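You operate a simulated robot arm through the tools that you are given. There is no shell and no other tool.

You run a simulated robot arm. Do the job below in one go: nothing can be reset, and whatever is moved stays where it is left.

Task
Bleed the air line and move the hose plug to the green coupler.
Fine: shut the blue valve, red tap wide open till the line gauge reads zero, shut it; blue valve open again last.

Only the result counts: the job must be done as asked and must still hold three seconds after the hand-in. Knocking over, shifting, dropping, spilling or breaking anything else fails it.

Robot
A 7-joint arm with a fingered hand, fixed in place. Base frame: the origin is at the foot of the arm, x ahead of it, y to its left, z up. Readings come in mm, degrees, newtons and seconds.
Its first joint turns from -69.0 to 172.0 degrees. Payload 5 kg.
The TCP is the grasp point between the finger pads, 32 mm short of the fingertips. In the tool frame z runs along the fingers and y along their closing line. The gripper opens to 160 mm. The gripper's body begins 89 mm behind the TCP. The gripper is a hand of 3 fingers: y runs from the thumb to the fingers, the wrist lies at [0, 0, -252] in the tool frame, and closing takes about 1.5 s.
Orientation is that of the tool frame in the base frame, as [roll, pitch, yaw] about the fixed x, y, z axes, in that order (R = Rz(yaw) Ry(pitch) Rx(roll)). With the fingers straight down and closing along the base's y, the tool's x points along the base's -x, its y along +y and its z along -z.

Tools
- The arm moves only by the tool jog_arm. Its argument "rows" is one flat list of numbers, 6 for each row, row after row: the shift along the tool's x, y, z in mm, then the turn, a rotation vector about the tool's x, y, z in rad. In form: [x, y, z, rx, ry, rz, x, y, z, rx, ry, rz, ...]. A call has 1 to 20 rows; each row shifts and turns the commanded pose from where the row before left it, along the tool's axes as they then stand. "claw" is the finger opening in mm, from 0 to 160, set as the call begins (left out, the last holds). Rows are played at 5 a second. More than 50 mm and 8.6 degrees between two rows, or a gripper value outside its range, and nothing of the call is played. A pose out of reach is approached as far as the arm can. The call stops where the force on the tool passes 40 N (or 10 N more than at its start, if that is more) or the arm is blocked; 0.2 s more then pass. Each finger travels about 108 mm/s and halts on what it meets, pressing with about 33 N; the grip force reading is that of the motor and also rises with nothing between the fingers. The clock runs only during rows and for 0.2 s after the last one: add rows that do not move to give the fingers time. It gives the time, the measured TCP pose, the force on the tool (base axes), the opening and the grip force at its end, in the units of the frame above (readings bear some noise), with the torque about the TCP (base axes, N m) and any sound that the robot's microphone picked up.
- Cameras (640 x 400 px; columns grow to the right, rows downward): "scene" is fixed at [403.2, 492.4, 1442.3]; the picture's right is [-1.00, -0.00, 0.00], its down [-0.00, 0.29, -0.96] and it looks along [0.00, -0.96, -0.29] (base axes); focal length 308 px, centre (320, 200). "wrist" rides on the gripper at [65, -4, -116] in the tool frame; the picture's right is [0.06, 1.00, 0.00], its down [-0.87, 0.05, -0.49] and it looks along [-0.49, 0.03, 0.87] (tool axes); focal length 261 px, centre (320, 200). There is no depth. A picture from a camera that has moved, and an enlarged one, comes with that camera's place and axes in the base frame and with its lens. The place of the scene camera against the robot may be out by one fixed shift of up to 12 mm in any direction.
- snapshot(camera): a new picture of that camera. The clock stands still meanwhile.
- raise_lower(by): slides the trunk up (or, below 0, down) by that many mm; the arm rides with it, the base frame stays. It gives what a move gives, with no picture.
- set_fingers(finger1, finger2, thumb_bend): sets how far each is bent, from 0 (flat) to 100 (curled in); at 30 the hand is open as for a grip, at 70 the pads meet at the TCP. One left out holds its place. A second passes; each finger stops where it meets its share of the squeeze, and holds until it gets a number again. A gripper value or a shape takes the hand back. It gives what a move gives, with no picture; readings hold the bend of each and the force on the fingers (four entries, about 0 where the hand has none), thumb and palm.
- preshape(shape): the hand has 3 fingers and takes this shape, open, in about a second: jaw (thumb against the fingers, like two jaws); tri (thumb and two fingers); tip (a fingertip pinch); poke (one finger out to press); point (the index stretched); flat (the hand flat); cup (the hand cupped); fist (a fist). The gripper value then closes the fingers along that shape, each until it touches; the sizes above hold for jaw. It gives what a move gives, with no picture.
- inspect(camera, box): a new picture of the part [left, top, right, bottom] of that camera's present view, enlarged. The clock stands still meanwhile.
- hand_in(): hands the job in; it is judged then, once.

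Nothing tells you positions but the pictures and the camera data. Unless the task says otherwise, let go and move clear before handing in.

The tools are called after "Request:" by a JSON object that holds its "name" and its "arguments". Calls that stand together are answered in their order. jog_arm: Moves the arm, as the interface text tells. Its arguments: {"type":"object","properties":{"rows":{"type":"array","items":{"type":"number"}},"claw":{"type":"number"}},"required":["rows"]} The other tools are called the same way: raise_lower (by) slides the trunk up or down; preshape (shape) gives the hand a shape; set_fingers (finger1, finger2, thumb_bend) moves the fingers one by one; snapshot (camera) takes a picture; inspect (camera, box) takes an enlarged picture of a part of a camera's view; hand_in () hands the job in.

At the start:

```text
t: 0.0
position: [480.1, -640.1, 1201.3]
tool_rot: [-180.0, -0.1, 180.0]
contact_force: [-0.7, 0.9, 0.3]
moment: [0.02, 0.05, 0.02]
grip_width: 159.8
finger_force: 0.1
shape: jaw
bend: [30.0, 30.0, 30.0]
finger forces: [0.1, 0.0, 0.0, 0.1, 0.0, 0.0]
trunk travel left (down, up): [-650.0, 290.0]
```

scene: 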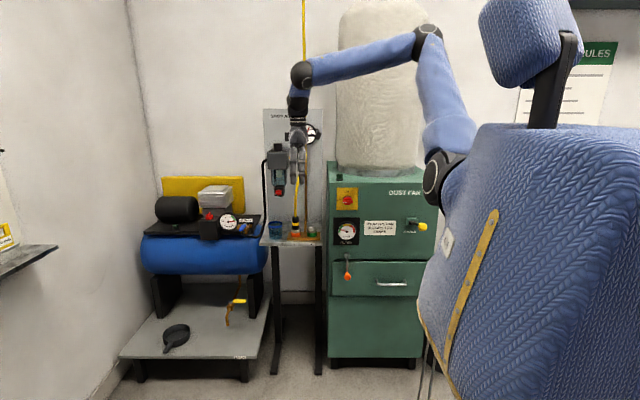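
wrist: 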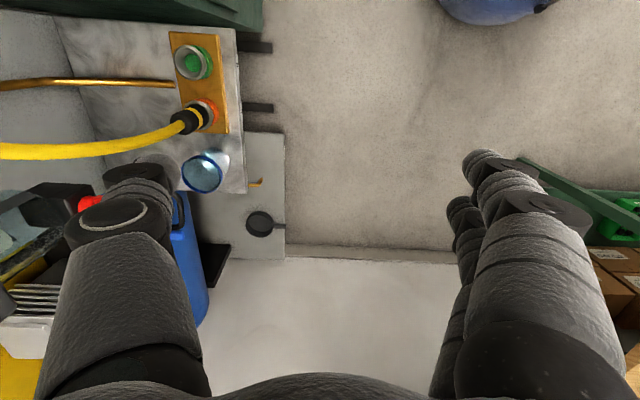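

I see a compressor at left, a small shelf with an orange and a green coupler and the hose plug, and a grey wall panel with a gauge behind the arm. I'll enlarge the views to find the blue valve, the red tap and the line gauge.

Request:
{"name": "inspect", "arguments": {"camera": "scene", "box": [250, 100, 350, 260]}}

Request:
{"name": "inspect", "arguments": {"camera": "scene", "box": [130, 170, 290, 270]}}

Request:
{"name": "inspect", "arguments": {"camera": "wrist", "box": [0, 0, 320, 200]}}

Request:
{"name": "inspect", "arguments": {"camera": "scene", "box": [320, 160, 450, 310]}}

```text
2.50 times, centred on (300, 180) of scene
camera zoom: at [403.2, 492.4, 1442.3], right [-1.0, 0.0, 0.0], down [0.0, 0.29, -0.96], along [0.0, -0.96, -0.29], focal length 770 px, centre (370, 250)
```

zoom: 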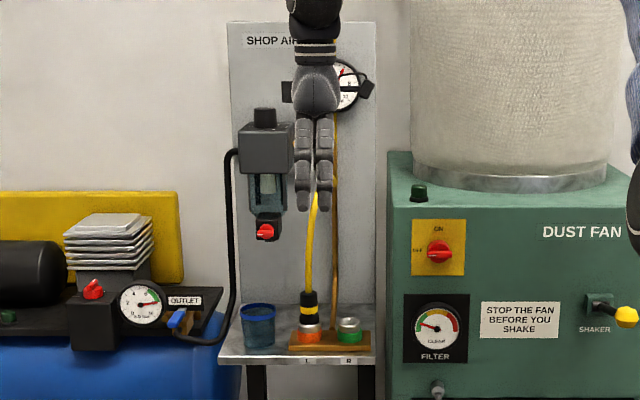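

```text
4.00 times, centred on (210, 220) of scene
camera zoom: at [403.2, 492.4, 1442.3], right [-1.0, 0.0, 0.0], down [0.0, 0.29, -0.96], along [0.0, -0.96, -0.29], focal length 1233 px, centre (760, 120)
```

zoom: 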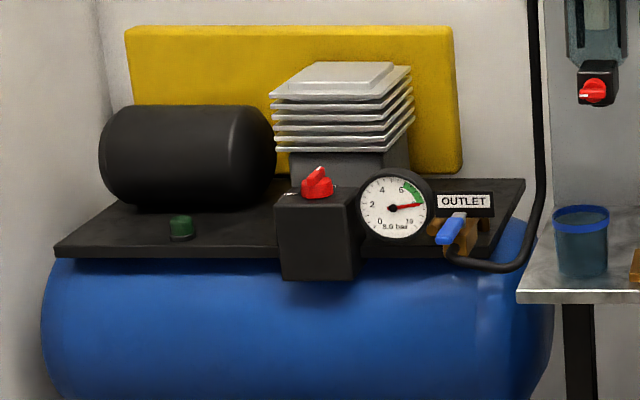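

```text
2.00 times, centred on (160, 100) of wrist
camera zoom: at [415.6, -644.0, 1316.3], right [-0.06, 1.0, 0.0], down [0.87, 0.05, 0.49], along [0.49, 0.03, -0.87], focal length 521 px, centre (640, 400)
```

zoom: 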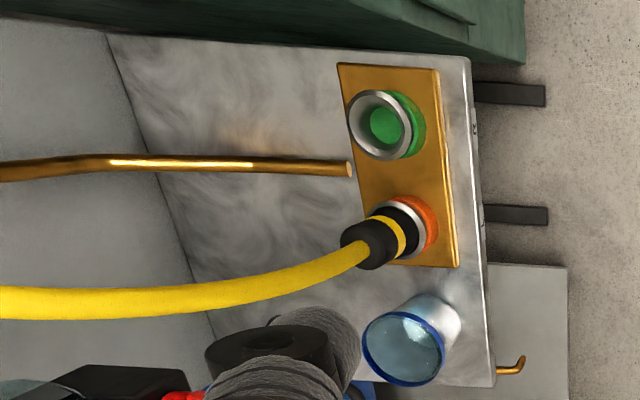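

```text
2.67 times, centred on (385, 235) of scene
camera zoom: at [403.2, 492.4, 1442.3], right [-1.0, 0.0, 0.0], down [0.0, 0.29, -0.96], along [0.0, -0.96, -0.29], focal length 822 px, centre (147, 107)
```

zoom: 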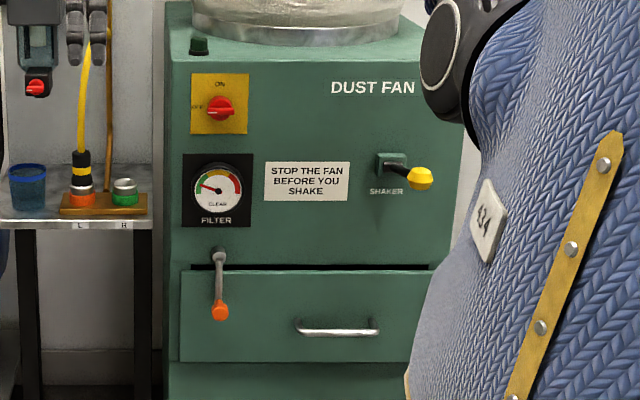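

The blue lever is the valve at the compressor OUTLET, at roughly (720, -700, 960). The red tap is under the filter bowl on the SHOP AIR panel, at roughly (600, -900, 1060), and the line gauge on that panel is hidden by the arm. The couplers are near (515, -840, 860). I'll back the hand off and point it at the wall for a better look.

Request:
{"name": "jog_arm", "arguments": {"rows": [0, 50, 0, 0, 0, 0, 0, 50, 0, 0, 0, 0, 0, 50, 0, 0, 0, 0, 0, 50, 0, 0, 0, 0, 0, 0, 0, 0.0806, 0.0806, -0.0806, 0, 0, 0, 0.0806, 0.0806, -0.0806, 0, 0, 0, 0.0806, 0.0806, -0.0806, 0, 0, 0, 0.0806, 0.0806, -0.0806, 0, 0, 0, 0.0806, 0.0806, -0.0806, 0, 0, 0, 0.0806, 0.0806, -0.0806, 0, 0, 0, 0.0806, 0.0806, -0.0806, 0, 0, 0, 0.0806, 0.0806, -0.0806, 0, 0, 0, 0.0806, 0.0806, -0.0806, 0, 0, 0, 0.0806, 0.0806, -0.0806, 0, 0, 0, 0.0806, 0.0806, -0.0806, 0, 0, 0, 0.0806, 0.0806, -0.0806, 0, 0, 0, 0.0806, 0.0806, -0.0806, 0, 0, 0, 0.0806, 0.0806, -0.0806, 0, 0, 0, 0.0806, 0.0806, -0.0806]}}

```text
t: 4.0
position: [339.1, -773.7, 1007.1]
tool_rot: [-152.1, -68.3, -128.0]
contact_force: [0.1, 0.5, -0.2]
moment: [0.0, -0.01, -0.02]
grip_width: 160.1
finger_force: 0.1
shape: jaw
bend: [30.0, 30.0, 30.0]
finger forces: [0.0, 0.0, 0.0, 0.0, 0.0, 0.0]
out of reach, approached as far as the arm can: row 9, 10, 11, 12, 13, 14, 15, 16, 17, 18, 19
trunk travel left (down, up): [-650.0, 290.0]
```

The arm ran out of reach during that turn and ended somewhere unplanned, at (339, -774, 1007). I'll look before moving again.

Request:
{"name": "snapshot", "arguments": {"camera": "scene"}}

Request:
{"name": "snapshot", "arguments": {"camera": "wrist"}}

```text
taken
```

scene: 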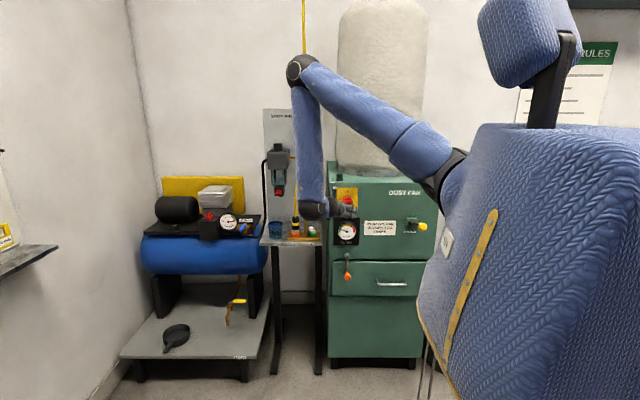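

```text
taken
camera wrist: at [344.4, -685.9, 1105.5], right [-0.98, 0.18, -0.11], down [0.21, 0.72, -0.66], along [-0.04, -0.67, -0.75], focal length 261 px, centre (320, 200)
```

wrist: 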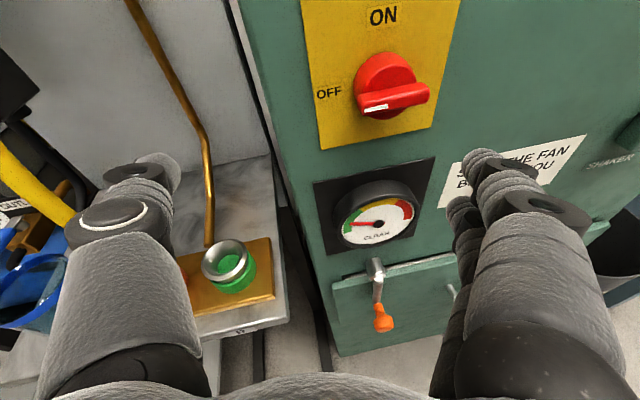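

The arm settled with the hand pointing at the dust-fan front, clear of everything. A small upward step will show where the commanded pose now stands.

Request:
{"name": "jog_arm", "arguments": {"rows": [30, 0, 0, 0, 0, 0, 0, 0, 0, 0, 0, 0]}}

```text
t: 4.6
position: [331.1, -790.7, 1035.9]
tool_rot: [-149.8, -69.6, -129.9]
contact_force: [0.9, -0.1, 0.0]
moment: [0.02, 0.01, 0.0]
grip_width: 159.5
finger_force: 0.0
shape: jaw
bend: [30.0, 30.0, 30.0]
finger forces: [0.0, 0.1, 0.1, 0.0, 0.0, 0.0]
out of reach, approached as far as the arm can: row 1
trunk travel left (down, up): [-650.0, 290.0]
```

The commanded pose re-bases on whatever the arm actually reached, so I can steer from here. I'll drift toward +x, +y and up, away from the dust fan and any limit.

Request:
{"name": "jog_arm", "arguments": {"rows": [-2.7, -26.9, -25.9, 0, 0, 0, -2.7, -26.9, -25.9, 0, 0, 0, -2.7, -26.9, -25.9, 0, 0, 0, -2.7, -26.9, -25.9, 0, 0, 0, -2.7, -26.9, -25.9, 0, 0, 0]}}

```text
t: 5.8
position: [463.7, -808.4, 1063.4]
tool_rot: [-150.1, -69.2, -129.6]
contact_force: [0.2, -0.4, -0.1]
moment: [0.01, -0.01, -0.03]
grip_width: 159.8
finger_force: 0.0
shape: jaw
bend: [30.0, 30.0, 30.0]
finger forces: [0.1, 0.1, 0.0, 0.0, 0.1, 0.0]
out of reach, approached as far as the arm can: row 1, 2, 3, 4, 5
trunk travel left (down, up): [-650.0, 290.0]
```

The arm went +x but could not come back in y with this orientation. I'll check the views.

Request:
{"name": "snapshot", "arguments": {"camera": "scene"}}

Request:
{"name": "snapshot", "arguments": {"camera": "wrist"}}

```text
taken
```

scene: 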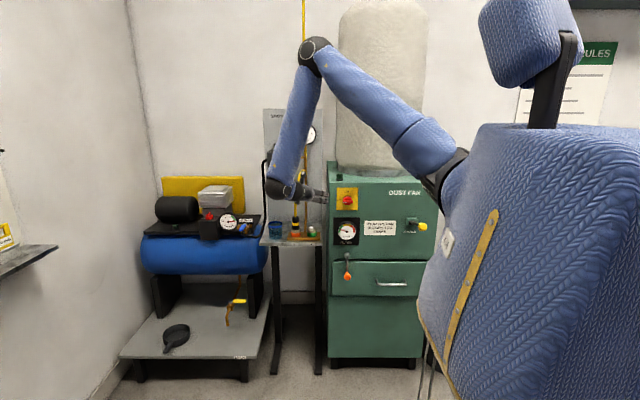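

```text
taken
camera wrist: at [469.0, -718.0, 1159.8], right [-0.98, 0.17, -0.12], down [0.21, 0.71, -0.67], along [-0.03, -0.68, -0.73], focal length 261 px, centre (320, 200)
```

wrist: 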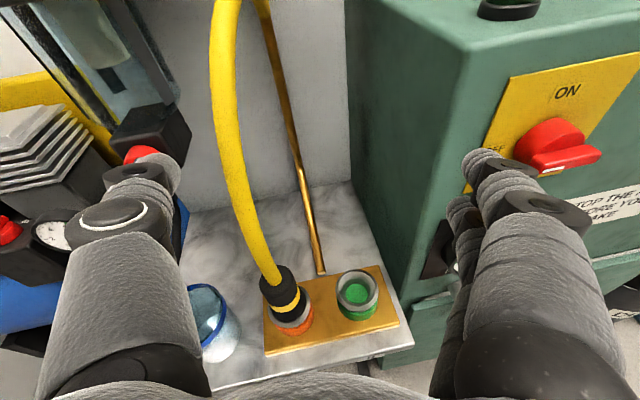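

The hand is level-ish above the shelf, with the hose possibly between the open fingers. The wrist bend appears to be the limit, so I'll tilt the hand down while backing away in +y.

Request:
{"name": "jog_arm", "arguments": {"rows": [0, 0, 0, 0, -0.12, 0, -10, 0, -20, 0, -0.12, 0, -15, 0, -30, 0, -0.12, 0, -21.2, 0, -33.9, 0, -0.12, 0, -25.4, 0, -30.9, 0, -0.12, 0, -29.2, 0, -27.4, 0, -0.12, 0, -32.5, 0, -23.3, 0, 0, 0]}}

```text
t: 7.4
position: [506.5, -592.8, 1079.9]
tool_rot: [-168.2, -30.9, -107.4]
contact_force: [0.2, 0.5, -0.1]
moment: [-0.04, 0.03, -0.01]
grip_width: 160.0
finger_force: 0.1
shape: jaw
bend: [30.0, 30.0, 30.0]
finger forces: [0.0, 0.1, 0.0, 0.1, 0.1, 0.0]
trunk travel left (down, up): [-650.0, 290.0]
```

That worked: the hand is now clear at (507, -593, 1080). I'll look again with the wrist camera before lowering the trunk.

Request:
{"name": "snapshot", "arguments": {"camera": "wrist"}}

Request:
{"name": "snapshot", "arguments": {"camera": "scene"}}

```text
taken
camera wrist: at [488.9, -584.4, 1210.0], right [-0.98, 0.14, -0.14], down [0.15, 0.99, -0.04], along [0.14, -0.06, -0.99], focal length 261 px, centre (320, 200)
```

wrist: 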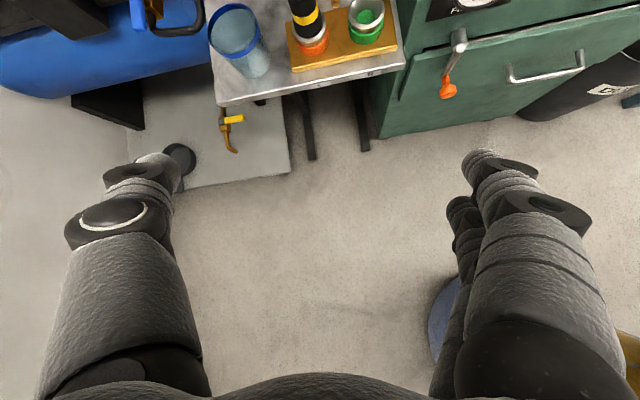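

```text
taken
```

scene: 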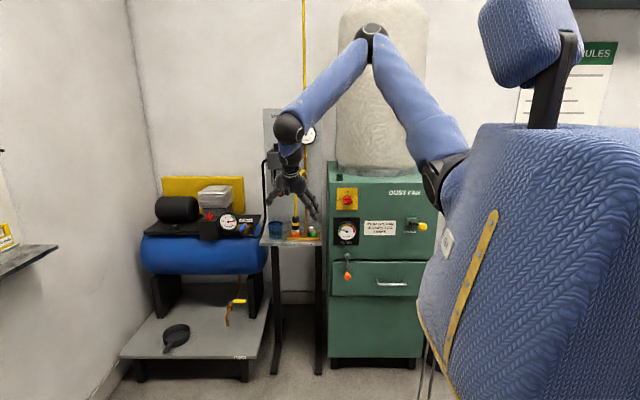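

The shelf spans about x 398–680 with its front edge near y = -775 and its top near z = 845. I'll lower the trunk 300 mm, which keeps the hand in free space in front of the shelf, so that a level hand becomes reachable.

Request:
{"name": "raise_lower", "arguments": {"by": -300}}

```text
t: 10.4
position: [505.6, -594.3, 777.8]
tool_rot: [-168.1, -30.8, -107.6]
contact_force: [-0.3, -0.4, -0.3]
moment: [-0.01, 0.01, 0.02]
grip_width: 159.7
finger_force: 0.0
shape: jaw
bend: [30.0, 30.0, 30.0]
finger forces: [0.0, 0.1, 0.0, 0.0, 0.0, 0.0]
trunk travel left (down, up): [-350.0, 590.0]
```

Trunk is down 300 mm. I'll bring the hand back up 300 mm and then level it gradually toward the wall.

Request:
{"name": "jog_arm", "arguments": {"rows": [25.6, -8.9, -42, 0, 0, 0, 25.6, -8.9, -42, 0, 0, 0, 25.6, -8.9, -42, 0, 0, 0, 25.6, -8.9, -42, 0, 0, 0, 25.6, -8.9, -42, 0, 0, 0, 25.6, -8.9, -42, 0, 0, 0, 0, 0, 0, 0.0113, 0.125, -0.0329, 0, 0, 0, 0.0113, 0.125, -0.0329, 0, 0, 0, 0.0113, 0.125, -0.0329, 0, 0, 0, 0.0113, 0.125, -0.0329]}}

Request:
{"name": "snapshot", "arguments": {"camera": "wrist"}}

Request:
{"name": "snapshot", "arguments": {"camera": "scene"}}

```text
t: 12.6
position: [497.4, -739.6, 962.0]
tool_rot: [-166.1, -58.9, -105.2]
contact_force: [-0.3, -0.4, 0.4]
moment: [0.02, 0.01, 0.04]
grip_width: 159.8
finger_force: 0.1
shape: jaw
bend: [30.0, 30.0, 30.0]
finger forces: [0.0, 0.1, 0.0, 0.0, 0.0, 0.0]
out of reach, approached as far as the arm can: row 6, 7, 8, 9, 10
trunk travel left (down, up): [-350.0, 590.0]
```

```text
taken
camera wrist: at [492.6, -672.0, 1076.0], right [-1.0, 0.03, -0.07], down [0.06, 0.86, -0.51], along [0.05, -0.51, -0.86], focal length 261 px, centre (320, 200)
```

wrist: 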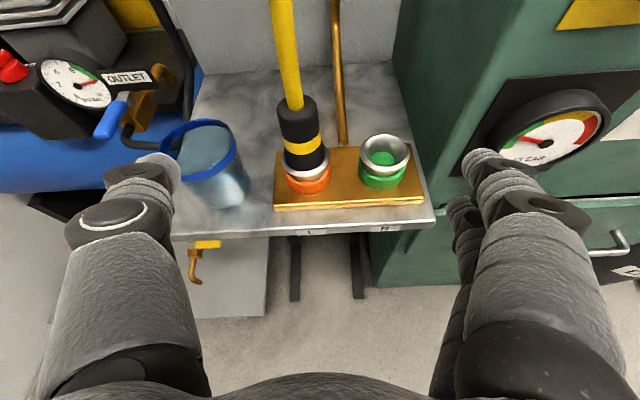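

```text
taken
```

scene: 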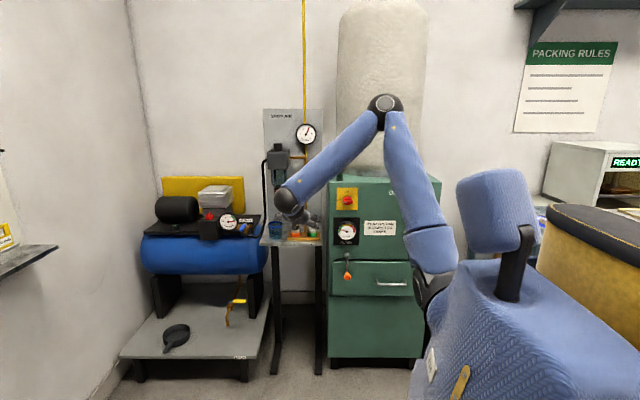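

The line gauge on the SHOP AIR panel is now visible in the scene view, and the blue lever triangulates to about (794, -955, 848). With the trunk this low the upper arm is nearly vertical, so I'll raise the trunk 200 mm and enlarge the current views.

Request:
{"name": "inspect", "arguments": {"camera": "wrist", "box": [0, 30, 240, 180]}}

Request:
{"name": "inspect", "arguments": {"camera": "scene", "box": [250, 100, 330, 220]}}

Request:
{"name": "raise_lower", "arguments": {"by": 200}}

```text
2.67 times, centred on (120, 105) of wrist
camera zoom: at [492.6, -672.0, 1076.0], right [-1.0, 0.03, -0.07], down [0.06, 0.86, -0.51], along [0.05, -0.51, -0.86], focal length 695 px, centre (853, 453)
```

zoom: 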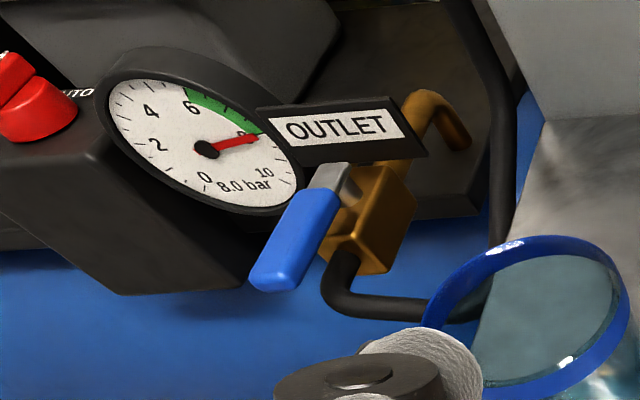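

```text
3.33 times, centred on (290, 160) of scene
camera zoom: at [403.2, 492.4, 1442.3], right [-1.0, 0.0, 0.0], down [0.0, 0.29, -0.96], along [0.0, -0.96, -0.29], focal length 1027 px, centre (420, 333)
```

zoom: 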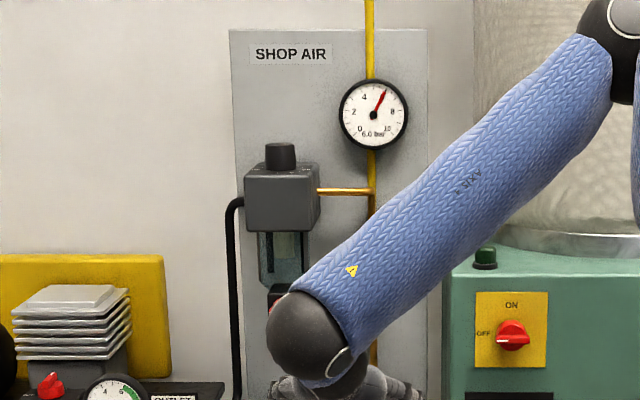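

```text
t: 14.8
position: [498.7, -739.6, 1163.7]
tool_rot: [-166.1, -59.0, -105.2]
contact_force: [-0.5, 0.6, -0.7]
moment: [-0.03, 0.02, 0.01]
grip_width: 160.0
finger_force: 0.1
shape: jaw
bend: [30.0, 30.0, 30.0]
finger forces: [0.1, 0.0, 0.0, 0.0, 0.0, 0.0]
trunk travel left (down, up): [-550.0, 390.0]
```

The line gauge reads 6.0 bar. The blue lever sits on a brass ball valve, and I need to see it closer, so I'll turn the hand toward azimuth -60° and move in front of the compressor outlet while staying clear of the filter.

Request:
{"name": "jog_arm", "arguments": {"rows": [0, 0, 0, 0.088, -0.0062, -0.079, 0, 0, 0, 0.088, -0.0062, -0.079, 0, 0, 0, 0.088, -0.0062, -0.079, 0, 0, 0, 0.088, -0.0062, -0.079, 0, 0, 0, 0.088, -0.0062, -0.079]}}

```text
t: 16.0
position: [496.7, -739.8, 1162.9]
tool_rot: [-179.8, -60.0, -60.0]
contact_force: [0.0, -0.5, 0.1]
moment: [0.02, -0.01, 0.05]
grip_width: 159.8
finger_force: 0.0
shape: jaw
bend: [30.0, 30.0, 30.0]
finger forces: [0.1, 0.0, 0.1, 0.0, 0.0, 0.0]
trunk travel left (down, up): [-550.0, 390.0]
```

Orientation reached exactly. Next I'll move in front of the compressor.

Request:
{"name": "jog_arm", "arguments": {"rows": [-12.4, -29.3, 32.1, 0, 0, 0, -12.4, -29.3, 32.1, 0, 0, 0, -12.4, -29.3, 32.1, 0, 0, 0, -12.4, -29.3, 32.1, 0, 0, 0, -12.4, -29.3, 32.1, 0, 0, 0]}}

Request:
{"name": "snapshot", "arguments": {"camera": "wrist"}}

Request:
{"name": "snapshot", "arguments": {"camera": "scene"}}

```text
t: 17.2
position: [677.5, -759.4, 1025.0]
tool_rot: [180.0, -59.9, -60.1]
contact_force: [0.3, -1.5, -0.1]
moment: [0.0, 0.0, -0.03]
grip_width: 159.7
finger_force: 0.2
shape: jaw
bend: [30.0, 30.0, 30.0]
finger forces: [0.1, 0.0, 0.1, 0.1, 0.0, 0.0]
trunk travel left (down, up): [-550.0, 390.0]
```

```text
taken
camera wrist: at [648.9, -697.8, 1139.4], right [-0.85, -0.52, 0.06], down [-0.48, 0.72, -0.51], along [0.23, -0.46, -0.86], focal length 261 px, centre (320, 200)
```

wrist: 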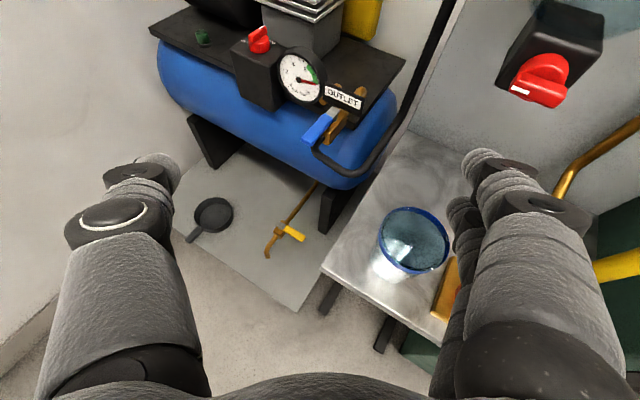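

```text
taken
```

scene: 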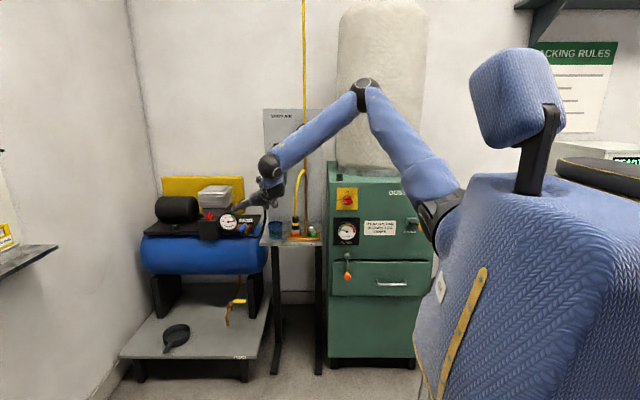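

Request:
{"name": "inspect", "arguments": {"camera": "wrist", "box": [220, 40, 420, 165]}}

Request:
{"name": "inspect", "arguments": {"camera": "wrist", "box": [440, 0, 640, 125]}}

Request:
{"name": "inspect", "arguments": {"camera": "scene", "box": [190, 180, 290, 260]}}

```text
3.20 times, centred on (320, 102) of wrist
camera zoom: at [648.9, -697.8, 1139.4], right [-0.85, -0.52, 0.06], down [-0.48, 0.72, -0.51], along [0.23, -0.46, -0.86], focal length 834 px, centre (320, 512)
```

zoom: 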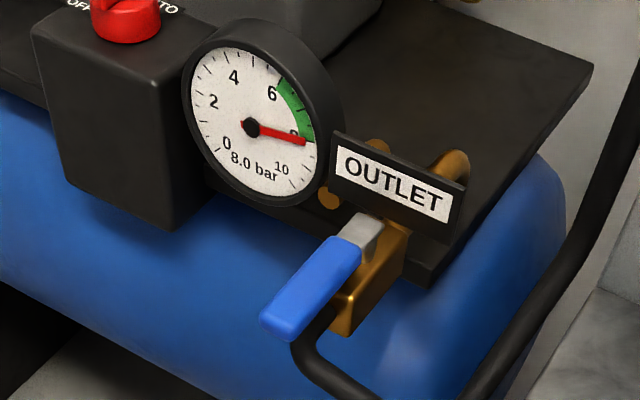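

```text
3.20 times, centred on (540, 62) of wrist
camera zoom: at [648.9, -697.8, 1139.4], right [-0.85, -0.52, 0.06], down [-0.48, 0.72, -0.51], along [0.23, -0.46, -0.86], focal length 834 px, centre (-384, 640)
```

zoom: 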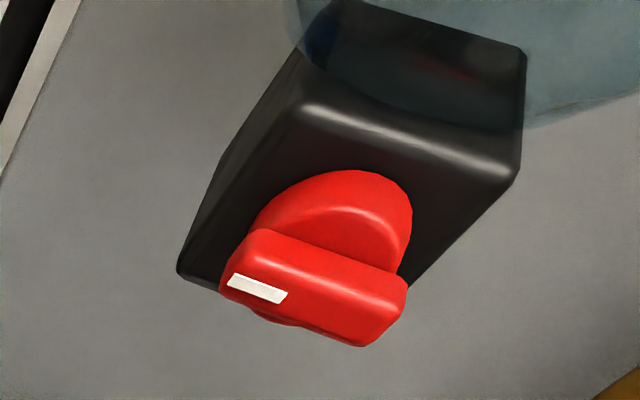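

```text
5.00 times, centred on (240, 220) of scene
camera zoom: at [403.2, 492.4, 1442.3], right [-1.0, 0.0, 0.0], down [0.0, 0.29, -0.96], along [0.0, -0.96, -0.29], focal length 1541 px, centre (720, 100)
```

zoom: 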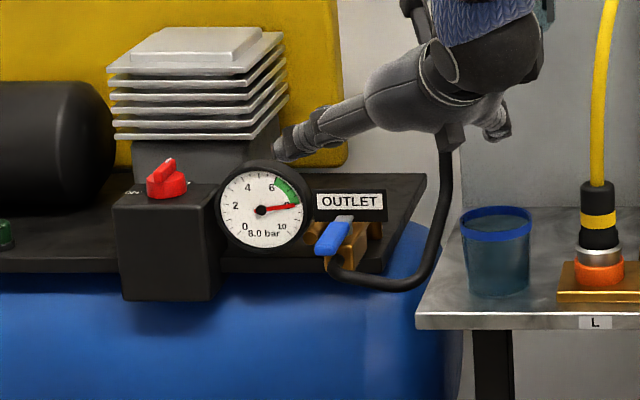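

The blue lever points toward +y, along the brass body, so the valve is open. Its stem is near (791, -1001, 857) and the tip near (797, -930, 852); the red tap's bar lies horizontal with its white mark toward +x. I'll check what the "poke" shape looks like here in free space.

Request:
{"name": "preshape", "arguments": {"shape": "poke"}}

Request:
{"name": "snapshot", "arguments": {"camera": "wrist"}}

Request:
{"name": "inspect", "arguments": {"camera": "scene", "box": [210, 120, 310, 240]}}

```text
t: 18.1
position: [676.6, -757.6, 1027.4]
tool_rot: [-179.9, -59.9, -60.0]
contact_force: [0.0, 0.3, -0.6]
moment: [-0.02, 0.01, -0.01]
grip_width: 0.1
finger_force: 0.1
shape: poke
bend: [100.0, 100.0, 46.0]
finger forces: [0.0, 0.0, 0.0, 0.0, 0.0, 0.1]
trunk travel left (down, up): [-550.0, 390.0]
```

```text
taken
camera wrist: at [647.6, -697.0, 1141.4], right [-0.85, -0.53, 0.05], down [-0.48, 0.72, -0.51], along [0.23, -0.46, -0.86], focal length 261 px, centre (320, 200)
```

wrist: 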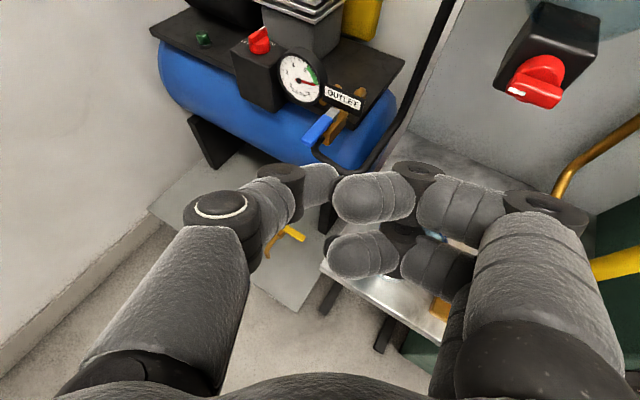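

```text
3.33 times, centred on (260, 180) of scene
camera zoom: at [403.2, 492.4, 1442.3], right [-1.0, 0.0, 0.0], down [0.0, 0.29, -0.96], along [0.0, -0.96, -0.29], focal length 1027 px, centre (520, 267)
```

zoom: 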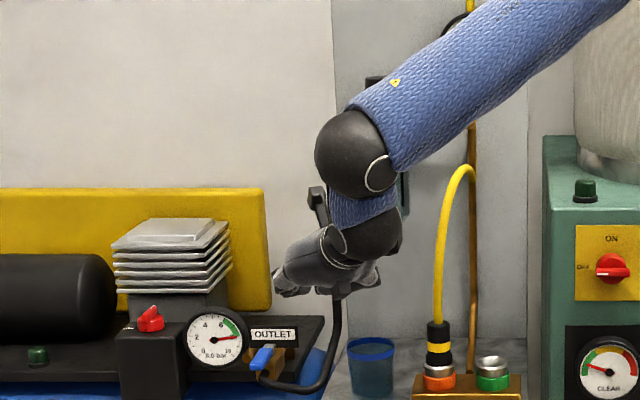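

In "poke" the fingers curl and the thumb stays out. I'll compare it with the closed jaw and the "point" shape.

Request:
{"name": "preshape", "arguments": {"shape": "point"}}

Request:
{"name": "snapshot", "arguments": {"camera": "wrist"}}

Request:
{"name": "preshape", "arguments": {"shape": "jaw"}}

Request:
{"name": "jog_arm", "arguments": {"rows": [0, 0, 0, 0, 0, 0, 0, 0, 0, 0, 0, 0, 0, 0, 0, 0, 0, 0, 0, 0, 0, 0, 0, 0, 0, 0, 0, 0, 0, 0, 0, 0, 0, 0, 0, 0, 0, 0, 0, 0, 0, 0, 0, 0, 0, 0, 0, 0], "claw": 0}}

Request:
{"name": "snapshot", "arguments": {"camera": "wrist"}}

```text
t: 19.0
position: [676.0, -758.3, 1028.1]
tool_rot: [179.9, -59.9, -60.0]
contact_force: [0.3, 0.7, 0.2]
moment: [0.01, 0.02, 0.0]
grip_width: 0.1
finger_force: 0.1
shape: point
bend: [24.0, 100.0, 47.0]
finger forces: [0.1, 0.0, 0.0, 0.1, 0.0, 0.0]
trunk travel left (down, up): [-550.0, 390.0]
```

```text
taken
camera wrist: at [647.6, -696.9, 1141.5], right [-0.85, -0.52, 0.05], down [-0.48, 0.72, -0.51], along [0.23, -0.46, -0.86], focal length 261 px, centre (320, 200)
```

wrist: 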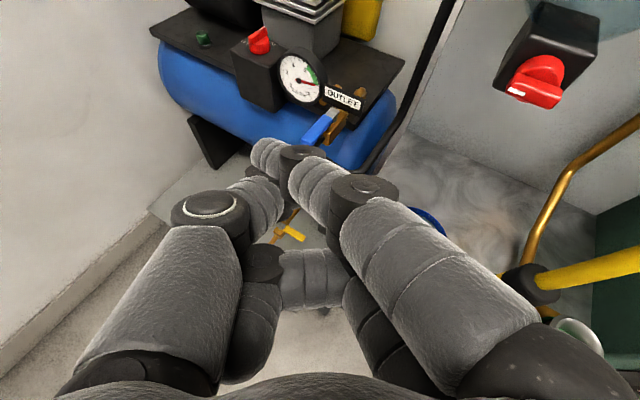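

```text
t: 19.9
position: [676.8, -758.5, 1027.9]
tool_rot: [180.0, -59.9, -60.0]
contact_force: [0.2, -0.9, -0.7]
moment: [0.0, 0.0, 0.01]
grip_width: 109.4
finger_force: 0.1
shape: jaw
bend: [57.0, 30.0, 52.0]
finger forces: [0.1, 0.1, 0.1, 0.0, 0.0, 0.0]
trunk travel left (down, up): [-550.0, 390.0]
```

```text
t: 21.7
position: [676.8, -757.9, 1027.5]
tool_rot: [179.9, -60.0, -60.0]
contact_force: [-0.3, 0.1, -0.3]
moment: [0.01, -0.01, 0.0]
grip_width: 0.3
finger_force: 33.1
shape: jaw
bend: [73.0, 64.0, 66.0]
finger forces: [0.0, 0.1, 0.0, 0.0, 0.0, 0.1]
trunk travel left (down, up): [-550.0, 390.0]
```

```text
taken
camera wrist: at [647.8, -696.9, 1141.3], right [-0.85, -0.52, 0.05], down [-0.48, 0.72, -0.51], along [0.23, -0.46, -0.86], focal length 261 px, centre (320, 200)
```

wrist: 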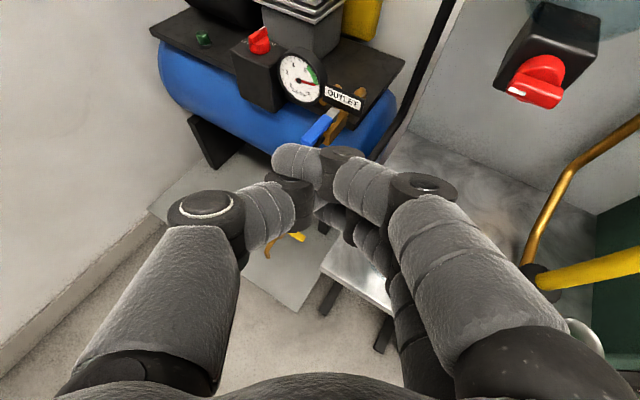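

The closed jaw makes a usable pusher, with its tip 32 mm past the TCP. I place the cup rim at (611, -832, 908), so I'll approach the lever with a steeper tilt and the hand kept above the cup, then re-measure up close.

Request:
{"name": "jog_arm", "arguments": {"rows": [0, 0, 0, 0, -0.105, 0, 0, 0, 0, 0, -0.105, 0, 0.9, 7.3, 40.6, 0, 0, 0, 0.9, 7.3, 40.6, 0, 0, 0, 0.9, 7.3, 40.6, 0, 0, 0, 0.9, 7.3, 40.6, 0, 0, 0]}}

Request:
{"name": "snapshot", "arguments": {"camera": "wrist"}}

Request:
{"name": "inspect", "arguments": {"camera": "scene", "box": [190, 120, 310, 260]}}

```text
t: 23.1
position: [715.4, -880.2, 921.6]
tool_rot: [179.9, -47.9, -60.0]
contact_force: [0.6, -0.2, 0.4]
moment: [-0.01, 0.03, 0.01]
grip_width: 0.2
finger_force: 33.4
shape: jaw
bend: [73.0, 64.0, 66.0]
finger forces: [0.0, 0.0, 0.0, 0.1, 0.1, 0.0]
trunk travel left (down, up): [-550.0, 390.0]
```

```text
taken
camera wrist: at [698.4, -842.5, 1046.5], right [-0.84, -0.53, 0.05], down [-0.52, 0.79, -0.31], along [0.13, -0.29, -0.95], focal length 261 px, centre (320, 200)
```

wrist: 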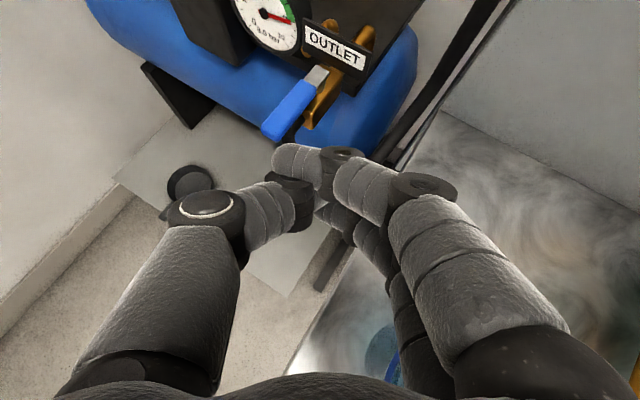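

```text
2.86 times, centred on (250, 190) of scene
camera zoom: at [403.2, 492.4, 1442.3], right [-1.0, 0.0, 0.0], down [0.0, 0.29, -0.96], along [0.0, -0.96, -0.29], focal length 880 px, centre (520, 229)
```

zoom: 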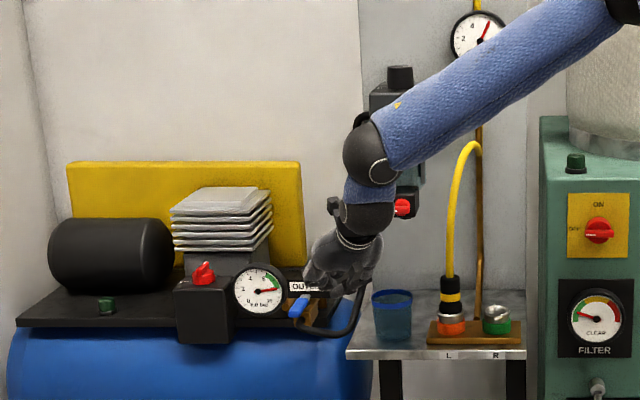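

Reached cleanly. I'll enlarge the lever area to measure it from this closer viewpoint.

Request:
{"name": "inspect", "arguments": {"camera": "wrist", "box": [230, 0, 430, 200]}}

```text
2.00 times, centred on (330, 100) of wrist
camera zoom: at [698.4, -842.5, 1046.5], right [-0.84, -0.53, 0.05], down [-0.52, 0.79, -0.31], along [0.13, -0.29, -0.95], focal length 521 px, centre (300, 400)
```

zoom: 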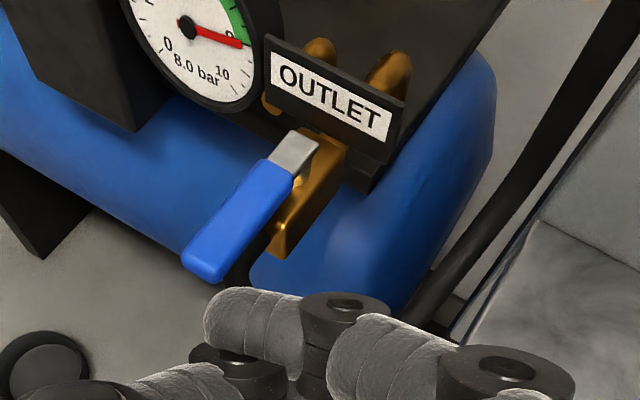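

From two wrist views the lever tip measures (803, -941, 835), with the stem near (796, -1008, 844) and the gauge face well behind. I'll slide the closed fist down on the -x side of the lever, staying above the black hose, and stop just short of contact.

Request:
{"name": "jog_arm", "arguments": {"rows": [7.2, -0.2, 43.1, 0, 0, 0, -2.1, 5.2, 27.5, 0, 0, 0, -2.1, 5.2, 27.5, 0, 0, 0]}}

Request:
{"name": "snapshot", "arguments": {"camera": "wrist"}}

Request:
{"name": "inspect", "arguments": {"camera": "scene", "box": [200, 180, 280, 260]}}

```text
t: 23.9
position: [744.8, -950.6, 857.8]
tool_rot: [179.9, -47.9, -60.0]
contact_force: [-0.2, -0.6, -0.1]
moment: [0.01, 0.0, 0.01]
grip_width: 0.0
finger_force: 33.0
shape: jaw
bend: [73.0, 64.0, 66.0]
finger forces: [0.0, 0.0, 0.0, 0.0, 0.1, 0.0]
trunk travel left (down, up): [-550.0, 390.0]
```

```text
taken
camera wrist: at [728.0, -911.3, 982.9], right [-0.84, -0.53, 0.05], down [-0.52, 0.79, -0.31], along [0.13, -0.29, -0.95], focal length 261 px, centre (320, 200)
```

wrist: 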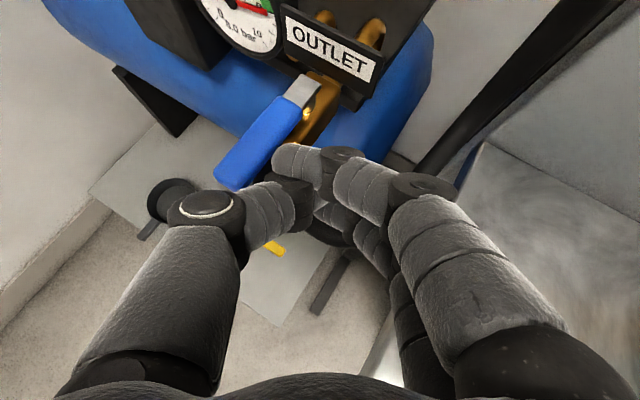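

```text
5.00 times, centred on (240, 220) of scene
camera zoom: at [403.2, 492.4, 1442.3], right [-1.0, 0.0, 0.0], down [0.0, 0.29, -0.96], along [0.0, -0.96, -0.29], focal length 1541 px, centre (720, 100)
```

zoom: 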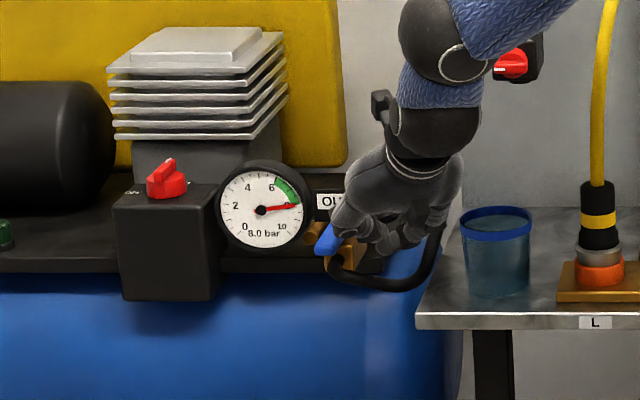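

No contact yet; the fist sits just right of the lever. I'll start pushing it toward +x and watch the forces.

Request:
{"name": "jog_arm", "arguments": {"rows": [2.9, -14.8, 3.3, 0, 0, 0, 2.8, -9.2, 3.1, 0, 0, 0, 2.8, -9.2, 3.1, 0, 0, 0]}}

Request:
{"name": "snapshot", "arguments": {"camera": "wrist"}}

```text
t: 24.7
position: [779.2, -945.3, 858.7]
tool_rot: [180.0, -47.9, -60.1]
contact_force: [-0.9, 0.3, 0.8]
moment: [-0.05, 0.02, -0.05]
grip_width: 0.0
finger_force: 33.3
shape: jaw
bend: [73.0, 64.0, 66.0]
finger forces: [0.1, 0.1, 0.1, 0.0, 0.0, 0.1]
trunk travel left (down, up): [-550.0, 390.0]
```

```text
taken
camera wrist: at [762.5, -906.3, 983.7], right [-0.84, -0.53, 0.05], down [-0.52, 0.79, -0.32], along [0.13, -0.29, -0.95], focal length 261 px, centre (320, 200)
```

wrist: 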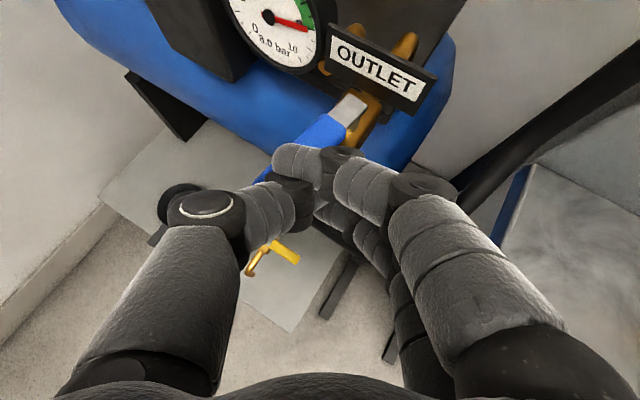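

Request:
{"name": "inspect", "arguments": {"camera": "wrist", "box": [220, 50, 420, 200]}}

Request:
{"name": "inspect", "arguments": {"camera": "scene", "box": [210, 190, 270, 250]}}

```text
2.67 times, centred on (320, 125) of wrist
camera zoom: at [762.5, -906.3, 983.7], right [-0.84, -0.53, 0.05], down [-0.52, 0.79, -0.32], along [0.13, -0.29, -0.95], focal length 695 px, centre (320, 400)
```

zoom: 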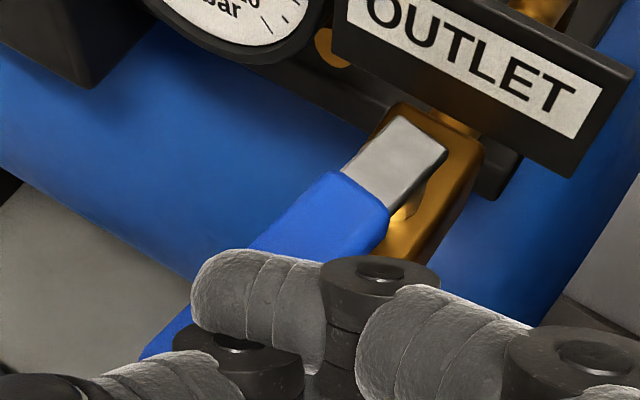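

```text
6.67 times, centred on (240, 220) of scene
camera zoom: at [403.2, 492.4, 1442.3], right [-1.0, 0.0, 0.0], down [0.0, 0.29, -0.96], along [0.0, -0.96, -0.29], focal length 2054 px, centre (853, 67)
```

zoom: 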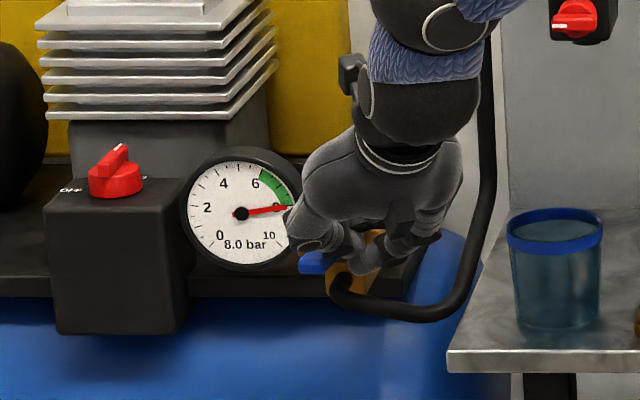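

The fist passed just above the lever: the lever is lower, about z = 828, with its pivot near (805, -1025). I'll back off, drop about 13 mm and push again.

Request:
{"name": "jog_arm", "arguments": {"rows": [-8.5, 31.9, -9.4, 0, 0, 0, -10, 0, 9.05, 0, 0, 0, 2.9, -14.8, 3.3, 0, 0, 0, 2.8, -9.2, 3.1, 0, 0, 0, 2.8, -9.2, 3.1, 0, 0, 0]}}

Request:
{"name": "inspect", "arguments": {"camera": "wrist", "box": [220, 50, 420, 200]}}

```text
t: 25.9
position: [779.3, -944.9, 844.5]
tool_rot: [180.0, -47.8, -60.1]
contact_force: [-0.8, 0.2, 0.4]
moment: [-0.04, -0.02, -0.03]
grip_width: 0.0
finger_force: 32.9
shape: jaw
bend: [73.0, 64.0, 66.0]
finger forces: [0.1, 0.1, 0.1, 0.0, 0.1, 0.1]
trunk travel left (down, up): [-550.0, 390.0]
```

```text
2.67 times, centred on (320, 125) of wrist
camera zoom: at [763.0, -907.1, 970.2], right [-0.84, -0.53, 0.05], down [-0.52, 0.79, -0.32], along [0.13, -0.29, -0.95], focal length 695 px, centre (320, 400)
```

zoom: 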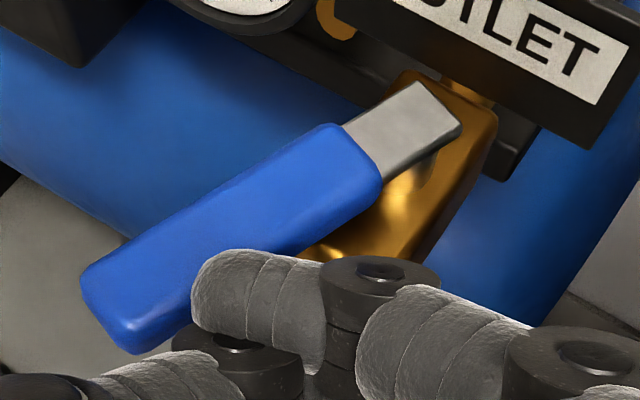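

The lever is moving toward +x with little resistance. I'll keep following its arc.

Request:
{"name": "jog_arm", "arguments": {"rows": [4.2, -7.9, 4.65, 0, 0, 0, 4.2, -7.9, 4.65, 0, 0, 0, 4.2, -7.9, 4.65, 0, 0, 0, 4.2, -7.9, 4.65, 0, 0, 0, 4.6, -3, 5.15, 0, 0, 0, 4.6, -3, 5.15, 0, 0, 0]}}

Request:
{"name": "snapshot", "arguments": {"camera": "wrist"}}

Request:
{"name": "inspect", "arguments": {"camera": "scene", "box": [210, 190, 270, 250]}}

```text
t: 27.3
position: [831.8, -958.2, 843.8]
tool_rot: [179.8, -47.8, -60.0]
contact_force: [-0.6, 1.0, -1.8]
moment: [0.08, 0.04, 0.0]
grip_width: 0.0
finger_force: 32.7
shape: jaw
bend: [73.0, 64.0, 66.0]
finger forces: [0.0, 0.0, 0.0, 0.1, 0.0, 0.1]
trunk travel left (down, up): [-550.0, 390.0]
```

```text
taken
camera wrist: at [814.9, -921.1, 969.1], right [-0.84, -0.53, 0.05], down [-0.52, 0.79, -0.31], along [0.13, -0.29, -0.95], focal length 261 px, centre (320, 200)
```

wrist: 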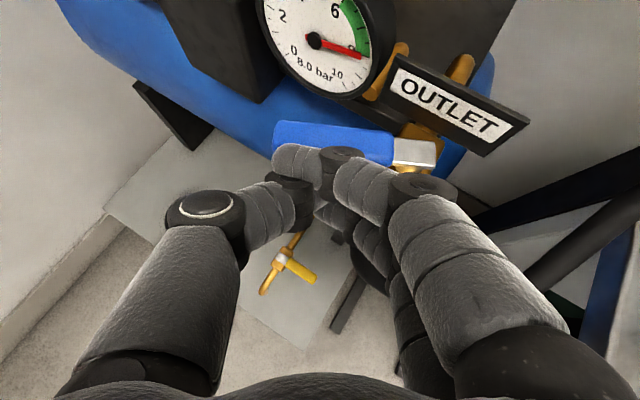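

```text
6.67 times, centred on (240, 220) of scene
camera zoom: at [403.2, 492.4, 1442.3], right [-1.0, 0.0, 0.0], down [0.0, 0.29, -0.96], along [0.0, -0.96, -0.29], focal length 2054 px, centre (853, 67)
```

zoom: 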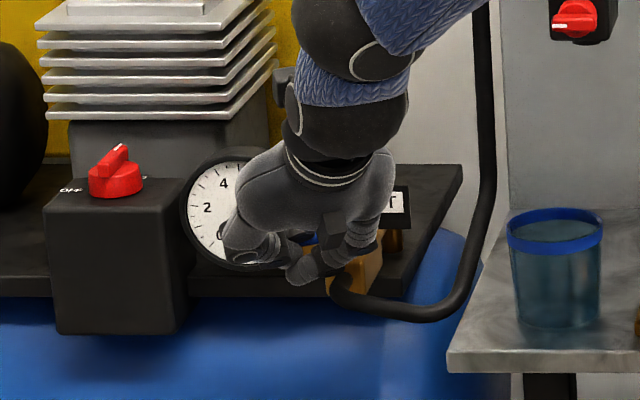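

The lever is at about 64° of its swing. I'll push the rest of the way toward the stop in small steps.

Request:
{"name": "jog_arm", "arguments": {"rows": [6.3, -0.3, 7, 0, 0, 0, 6, 0.5, 6.6, 0, 0, 0, 5.6, 1.4, 6.2, 0, 0, 0]}}

Request:
{"name": "snapshot", "arguments": {"camera": "wrist"}}

```text
t: 28.1
position: [843.8, -982.7, 846.6]
tool_rot: [-179.9, -47.9, -60.0]
contact_force: [1.7, 3.8, 2.2]
moment: [0.05, 0.06, 0.13]
grip_width: 0.0
finger_force: 33.8
shape: jaw
bend: [73.0, 65.0, 66.0]
finger forces: [0.0, 3.5, 0.0, 0.0, 0.1, 0.0]
trunk travel left (down, up): [-550.0, 390.0]
```

```text
taken
camera wrist: at [827.5, -944.1, 971.2], right [-0.84, -0.53, 0.05], down [-0.52, 0.79, -0.32], along [0.13, -0.29, -0.95], focal length 261 px, centre (320, 200)
```

wrist: 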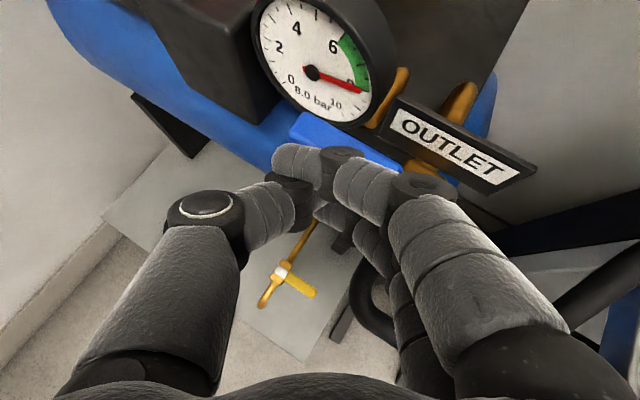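

Force is rising slightly and the lever is near 84°. A few more small steps should find the stop.

Request:
{"name": "jog_arm", "arguments": {"rows": [2.6, 1.3, 2.8, 0, 0, 0, 2.3, 2, 2.6, 0, 0, 0, 2.3, 2, 2.6, 0, 0, 0]}}

Request:
{"name": "inspect", "arguments": {"camera": "wrist", "box": [240, 60, 440, 200]}}

```text
t: 28.7
position: [845.7, -985.7, 844.4]
tool_rot: [-179.9, -47.7, -59.7]
contact_force: [2.4, 14.5, 7.2]
moment: [0.38, 0.49, 0.1]
grip_width: 0.0
finger_force: 33.5
shape: jaw
bend: [73.0, 65.0, 66.0]
finger forces: [0.0, 15.2, 0.0, 0.0, 0.1, 0.1]
trunk travel left (down, up): [-550.0, 390.0]
stopped in row 3: the force on the tool passed its limit at 44 N (the readings are from after the stop); the commanded pose is now the measured one
```

```text
2.86 times, centred on (340, 130) of wrist
camera zoom: at [829.2, -947.2, 970.0], right [-0.84, -0.54, 0.04], down [-0.52, 0.79, -0.31], along [0.13, -0.29, -0.95], focal length 745 px, centre (263, 400)
```

zoom: 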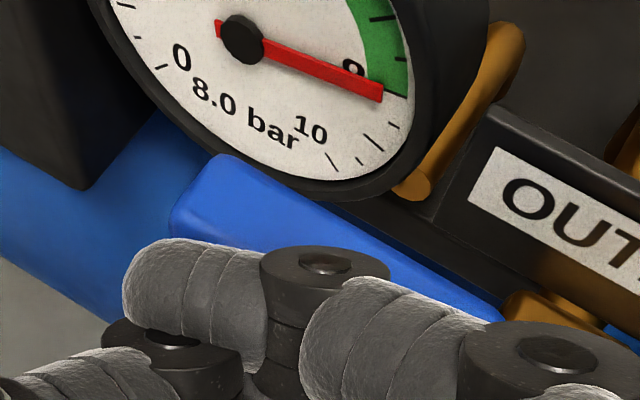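

The lever hit its stop and now points along +x, so the blue valve is shut. I'll retreat from it and head toward the red tap.

Request:
{"name": "jog_arm", "arguments": {"rows": [-7.9, -10, -16.2, 0, 0, 0, -0.6, 9.2, -45.5, 0, 0, 0, -0.6, 9.2, -45.5, 0, 0, 0, -0.6, 9.2, -45.5, 0, 0, 0, -0.6, 9.2, -45.5, 0, 0, 0, -7.4, 15.2, -44, 0, 0, 0, -7.4, 15.2, -44, 0, 0, 0, -7.4, 15.2, -44, 0, 0, 0]}}

Request:
{"name": "snapshot", "arguments": {"camera": "wrist"}}

Request:
{"name": "snapshot", "arguments": {"camera": "scene"}}

Request:
{"name": "inspect", "arguments": {"camera": "scene", "box": [200, 100, 320, 260]}}

```text
t: 30.5
position: [645.0, -790.3, 1042.7]
tool_rot: [-179.9, -47.7, -60.0]
contact_force: [0.0, 0.9, 0.1]
moment: [0.03, -0.02, 0.01]
grip_width: 0.0
finger_force: 33.1
shape: jaw
bend: [73.0, 65.0, 66.0]
finger forces: [0.0, 0.0, 0.0, 0.0, 0.1, 0.0]
trunk travel left (down, up): [-550.0, 390.0]
```

```text
taken
camera wrist: at [628.2, -753.1, 1168.2], right [-0.84, -0.54, 0.04], down [-0.52, 0.79, -0.31], along [0.13, -0.29, -0.95], focal length 261 px, centre (320, 200)
```

wrist: 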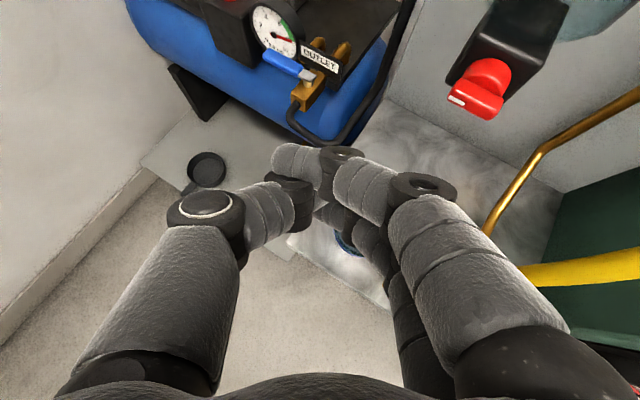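

```text
taken
```

scene: 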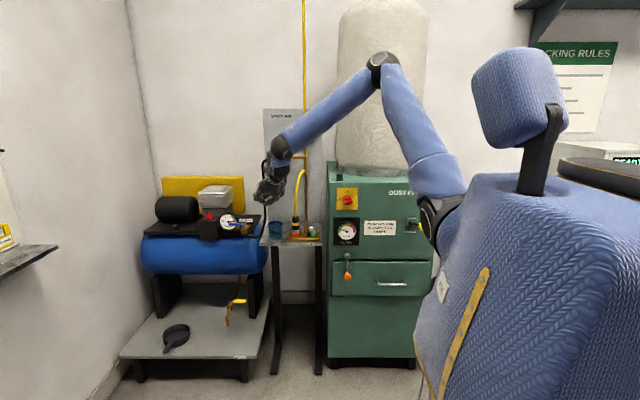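

```text
2.50 times, centred on (260, 180) of scene
camera zoom: at [403.2, 492.4, 1442.3], right [-1.0, 0.0, 0.0], down [0.0, 0.29, -0.96], along [0.0, -0.96, -0.29], focal length 770 px, centre (470, 250)
```

zoom: 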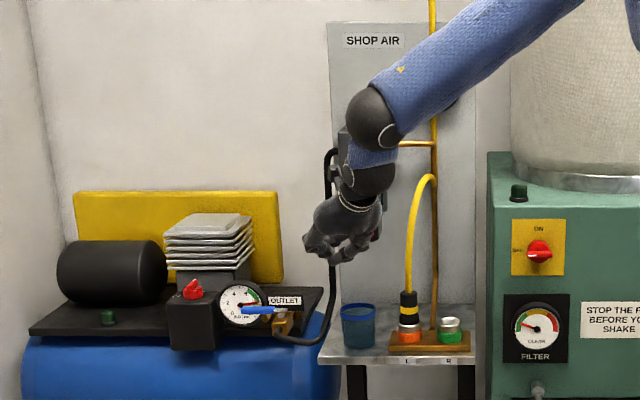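

The blue lever is clearly across its pipe now. I'll turn the hand to face the red tap more squarely and look at it.

Request:
{"name": "jog_arm", "arguments": {"rows": [0, 0, 0, -0.081, 0, 0.073, 0, 0, 0, -0.081, 0, 0.073, 0, 0, 0, -0.081, 0, 0.073, 0, 0, 0, -0.081, 0, 0.073, 0, 0, 0, 0, 0.09, 0, 0, 0, 0, 0, 0.09, 0, 0, 0, 0, 0, 0.09, 0]}}

Request:
{"name": "snapshot", "arguments": {"camera": "wrist"}}

```text
t: 32.1
position: [648.6, -795.5, 1040.2]
tool_rot: [179.6, -63.2, -84.5]
contact_force: [-0.7, -0.5, 0.3]
moment: [0.0, 0.0, 0.05]
grip_width: 0.0
finger_force: 32.7
shape: jaw
bend: [73.0, 65.0, 66.0]
finger forces: [0.0, 0.1, 0.0, 0.0, 0.1, 0.0]
trunk travel left (down, up): [-550.0, 390.0]
```

```text
taken
camera wrist: at [647.3, -721.0, 1150.2], right [-0.99, -0.12, 0.06], down [-0.13, 0.82, -0.55], along [0.02, -0.56, -0.83], focal length 261 px, centre (320, 200)
```

wrist: 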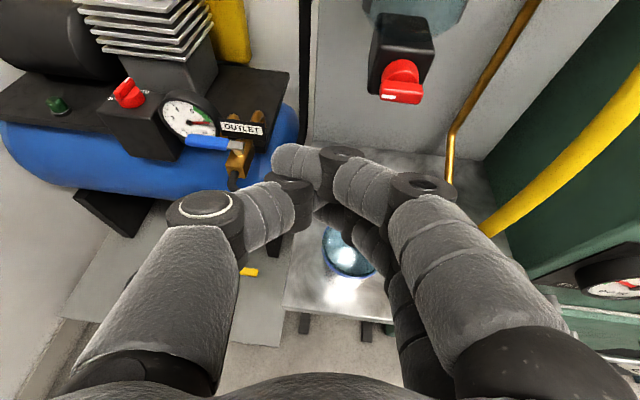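

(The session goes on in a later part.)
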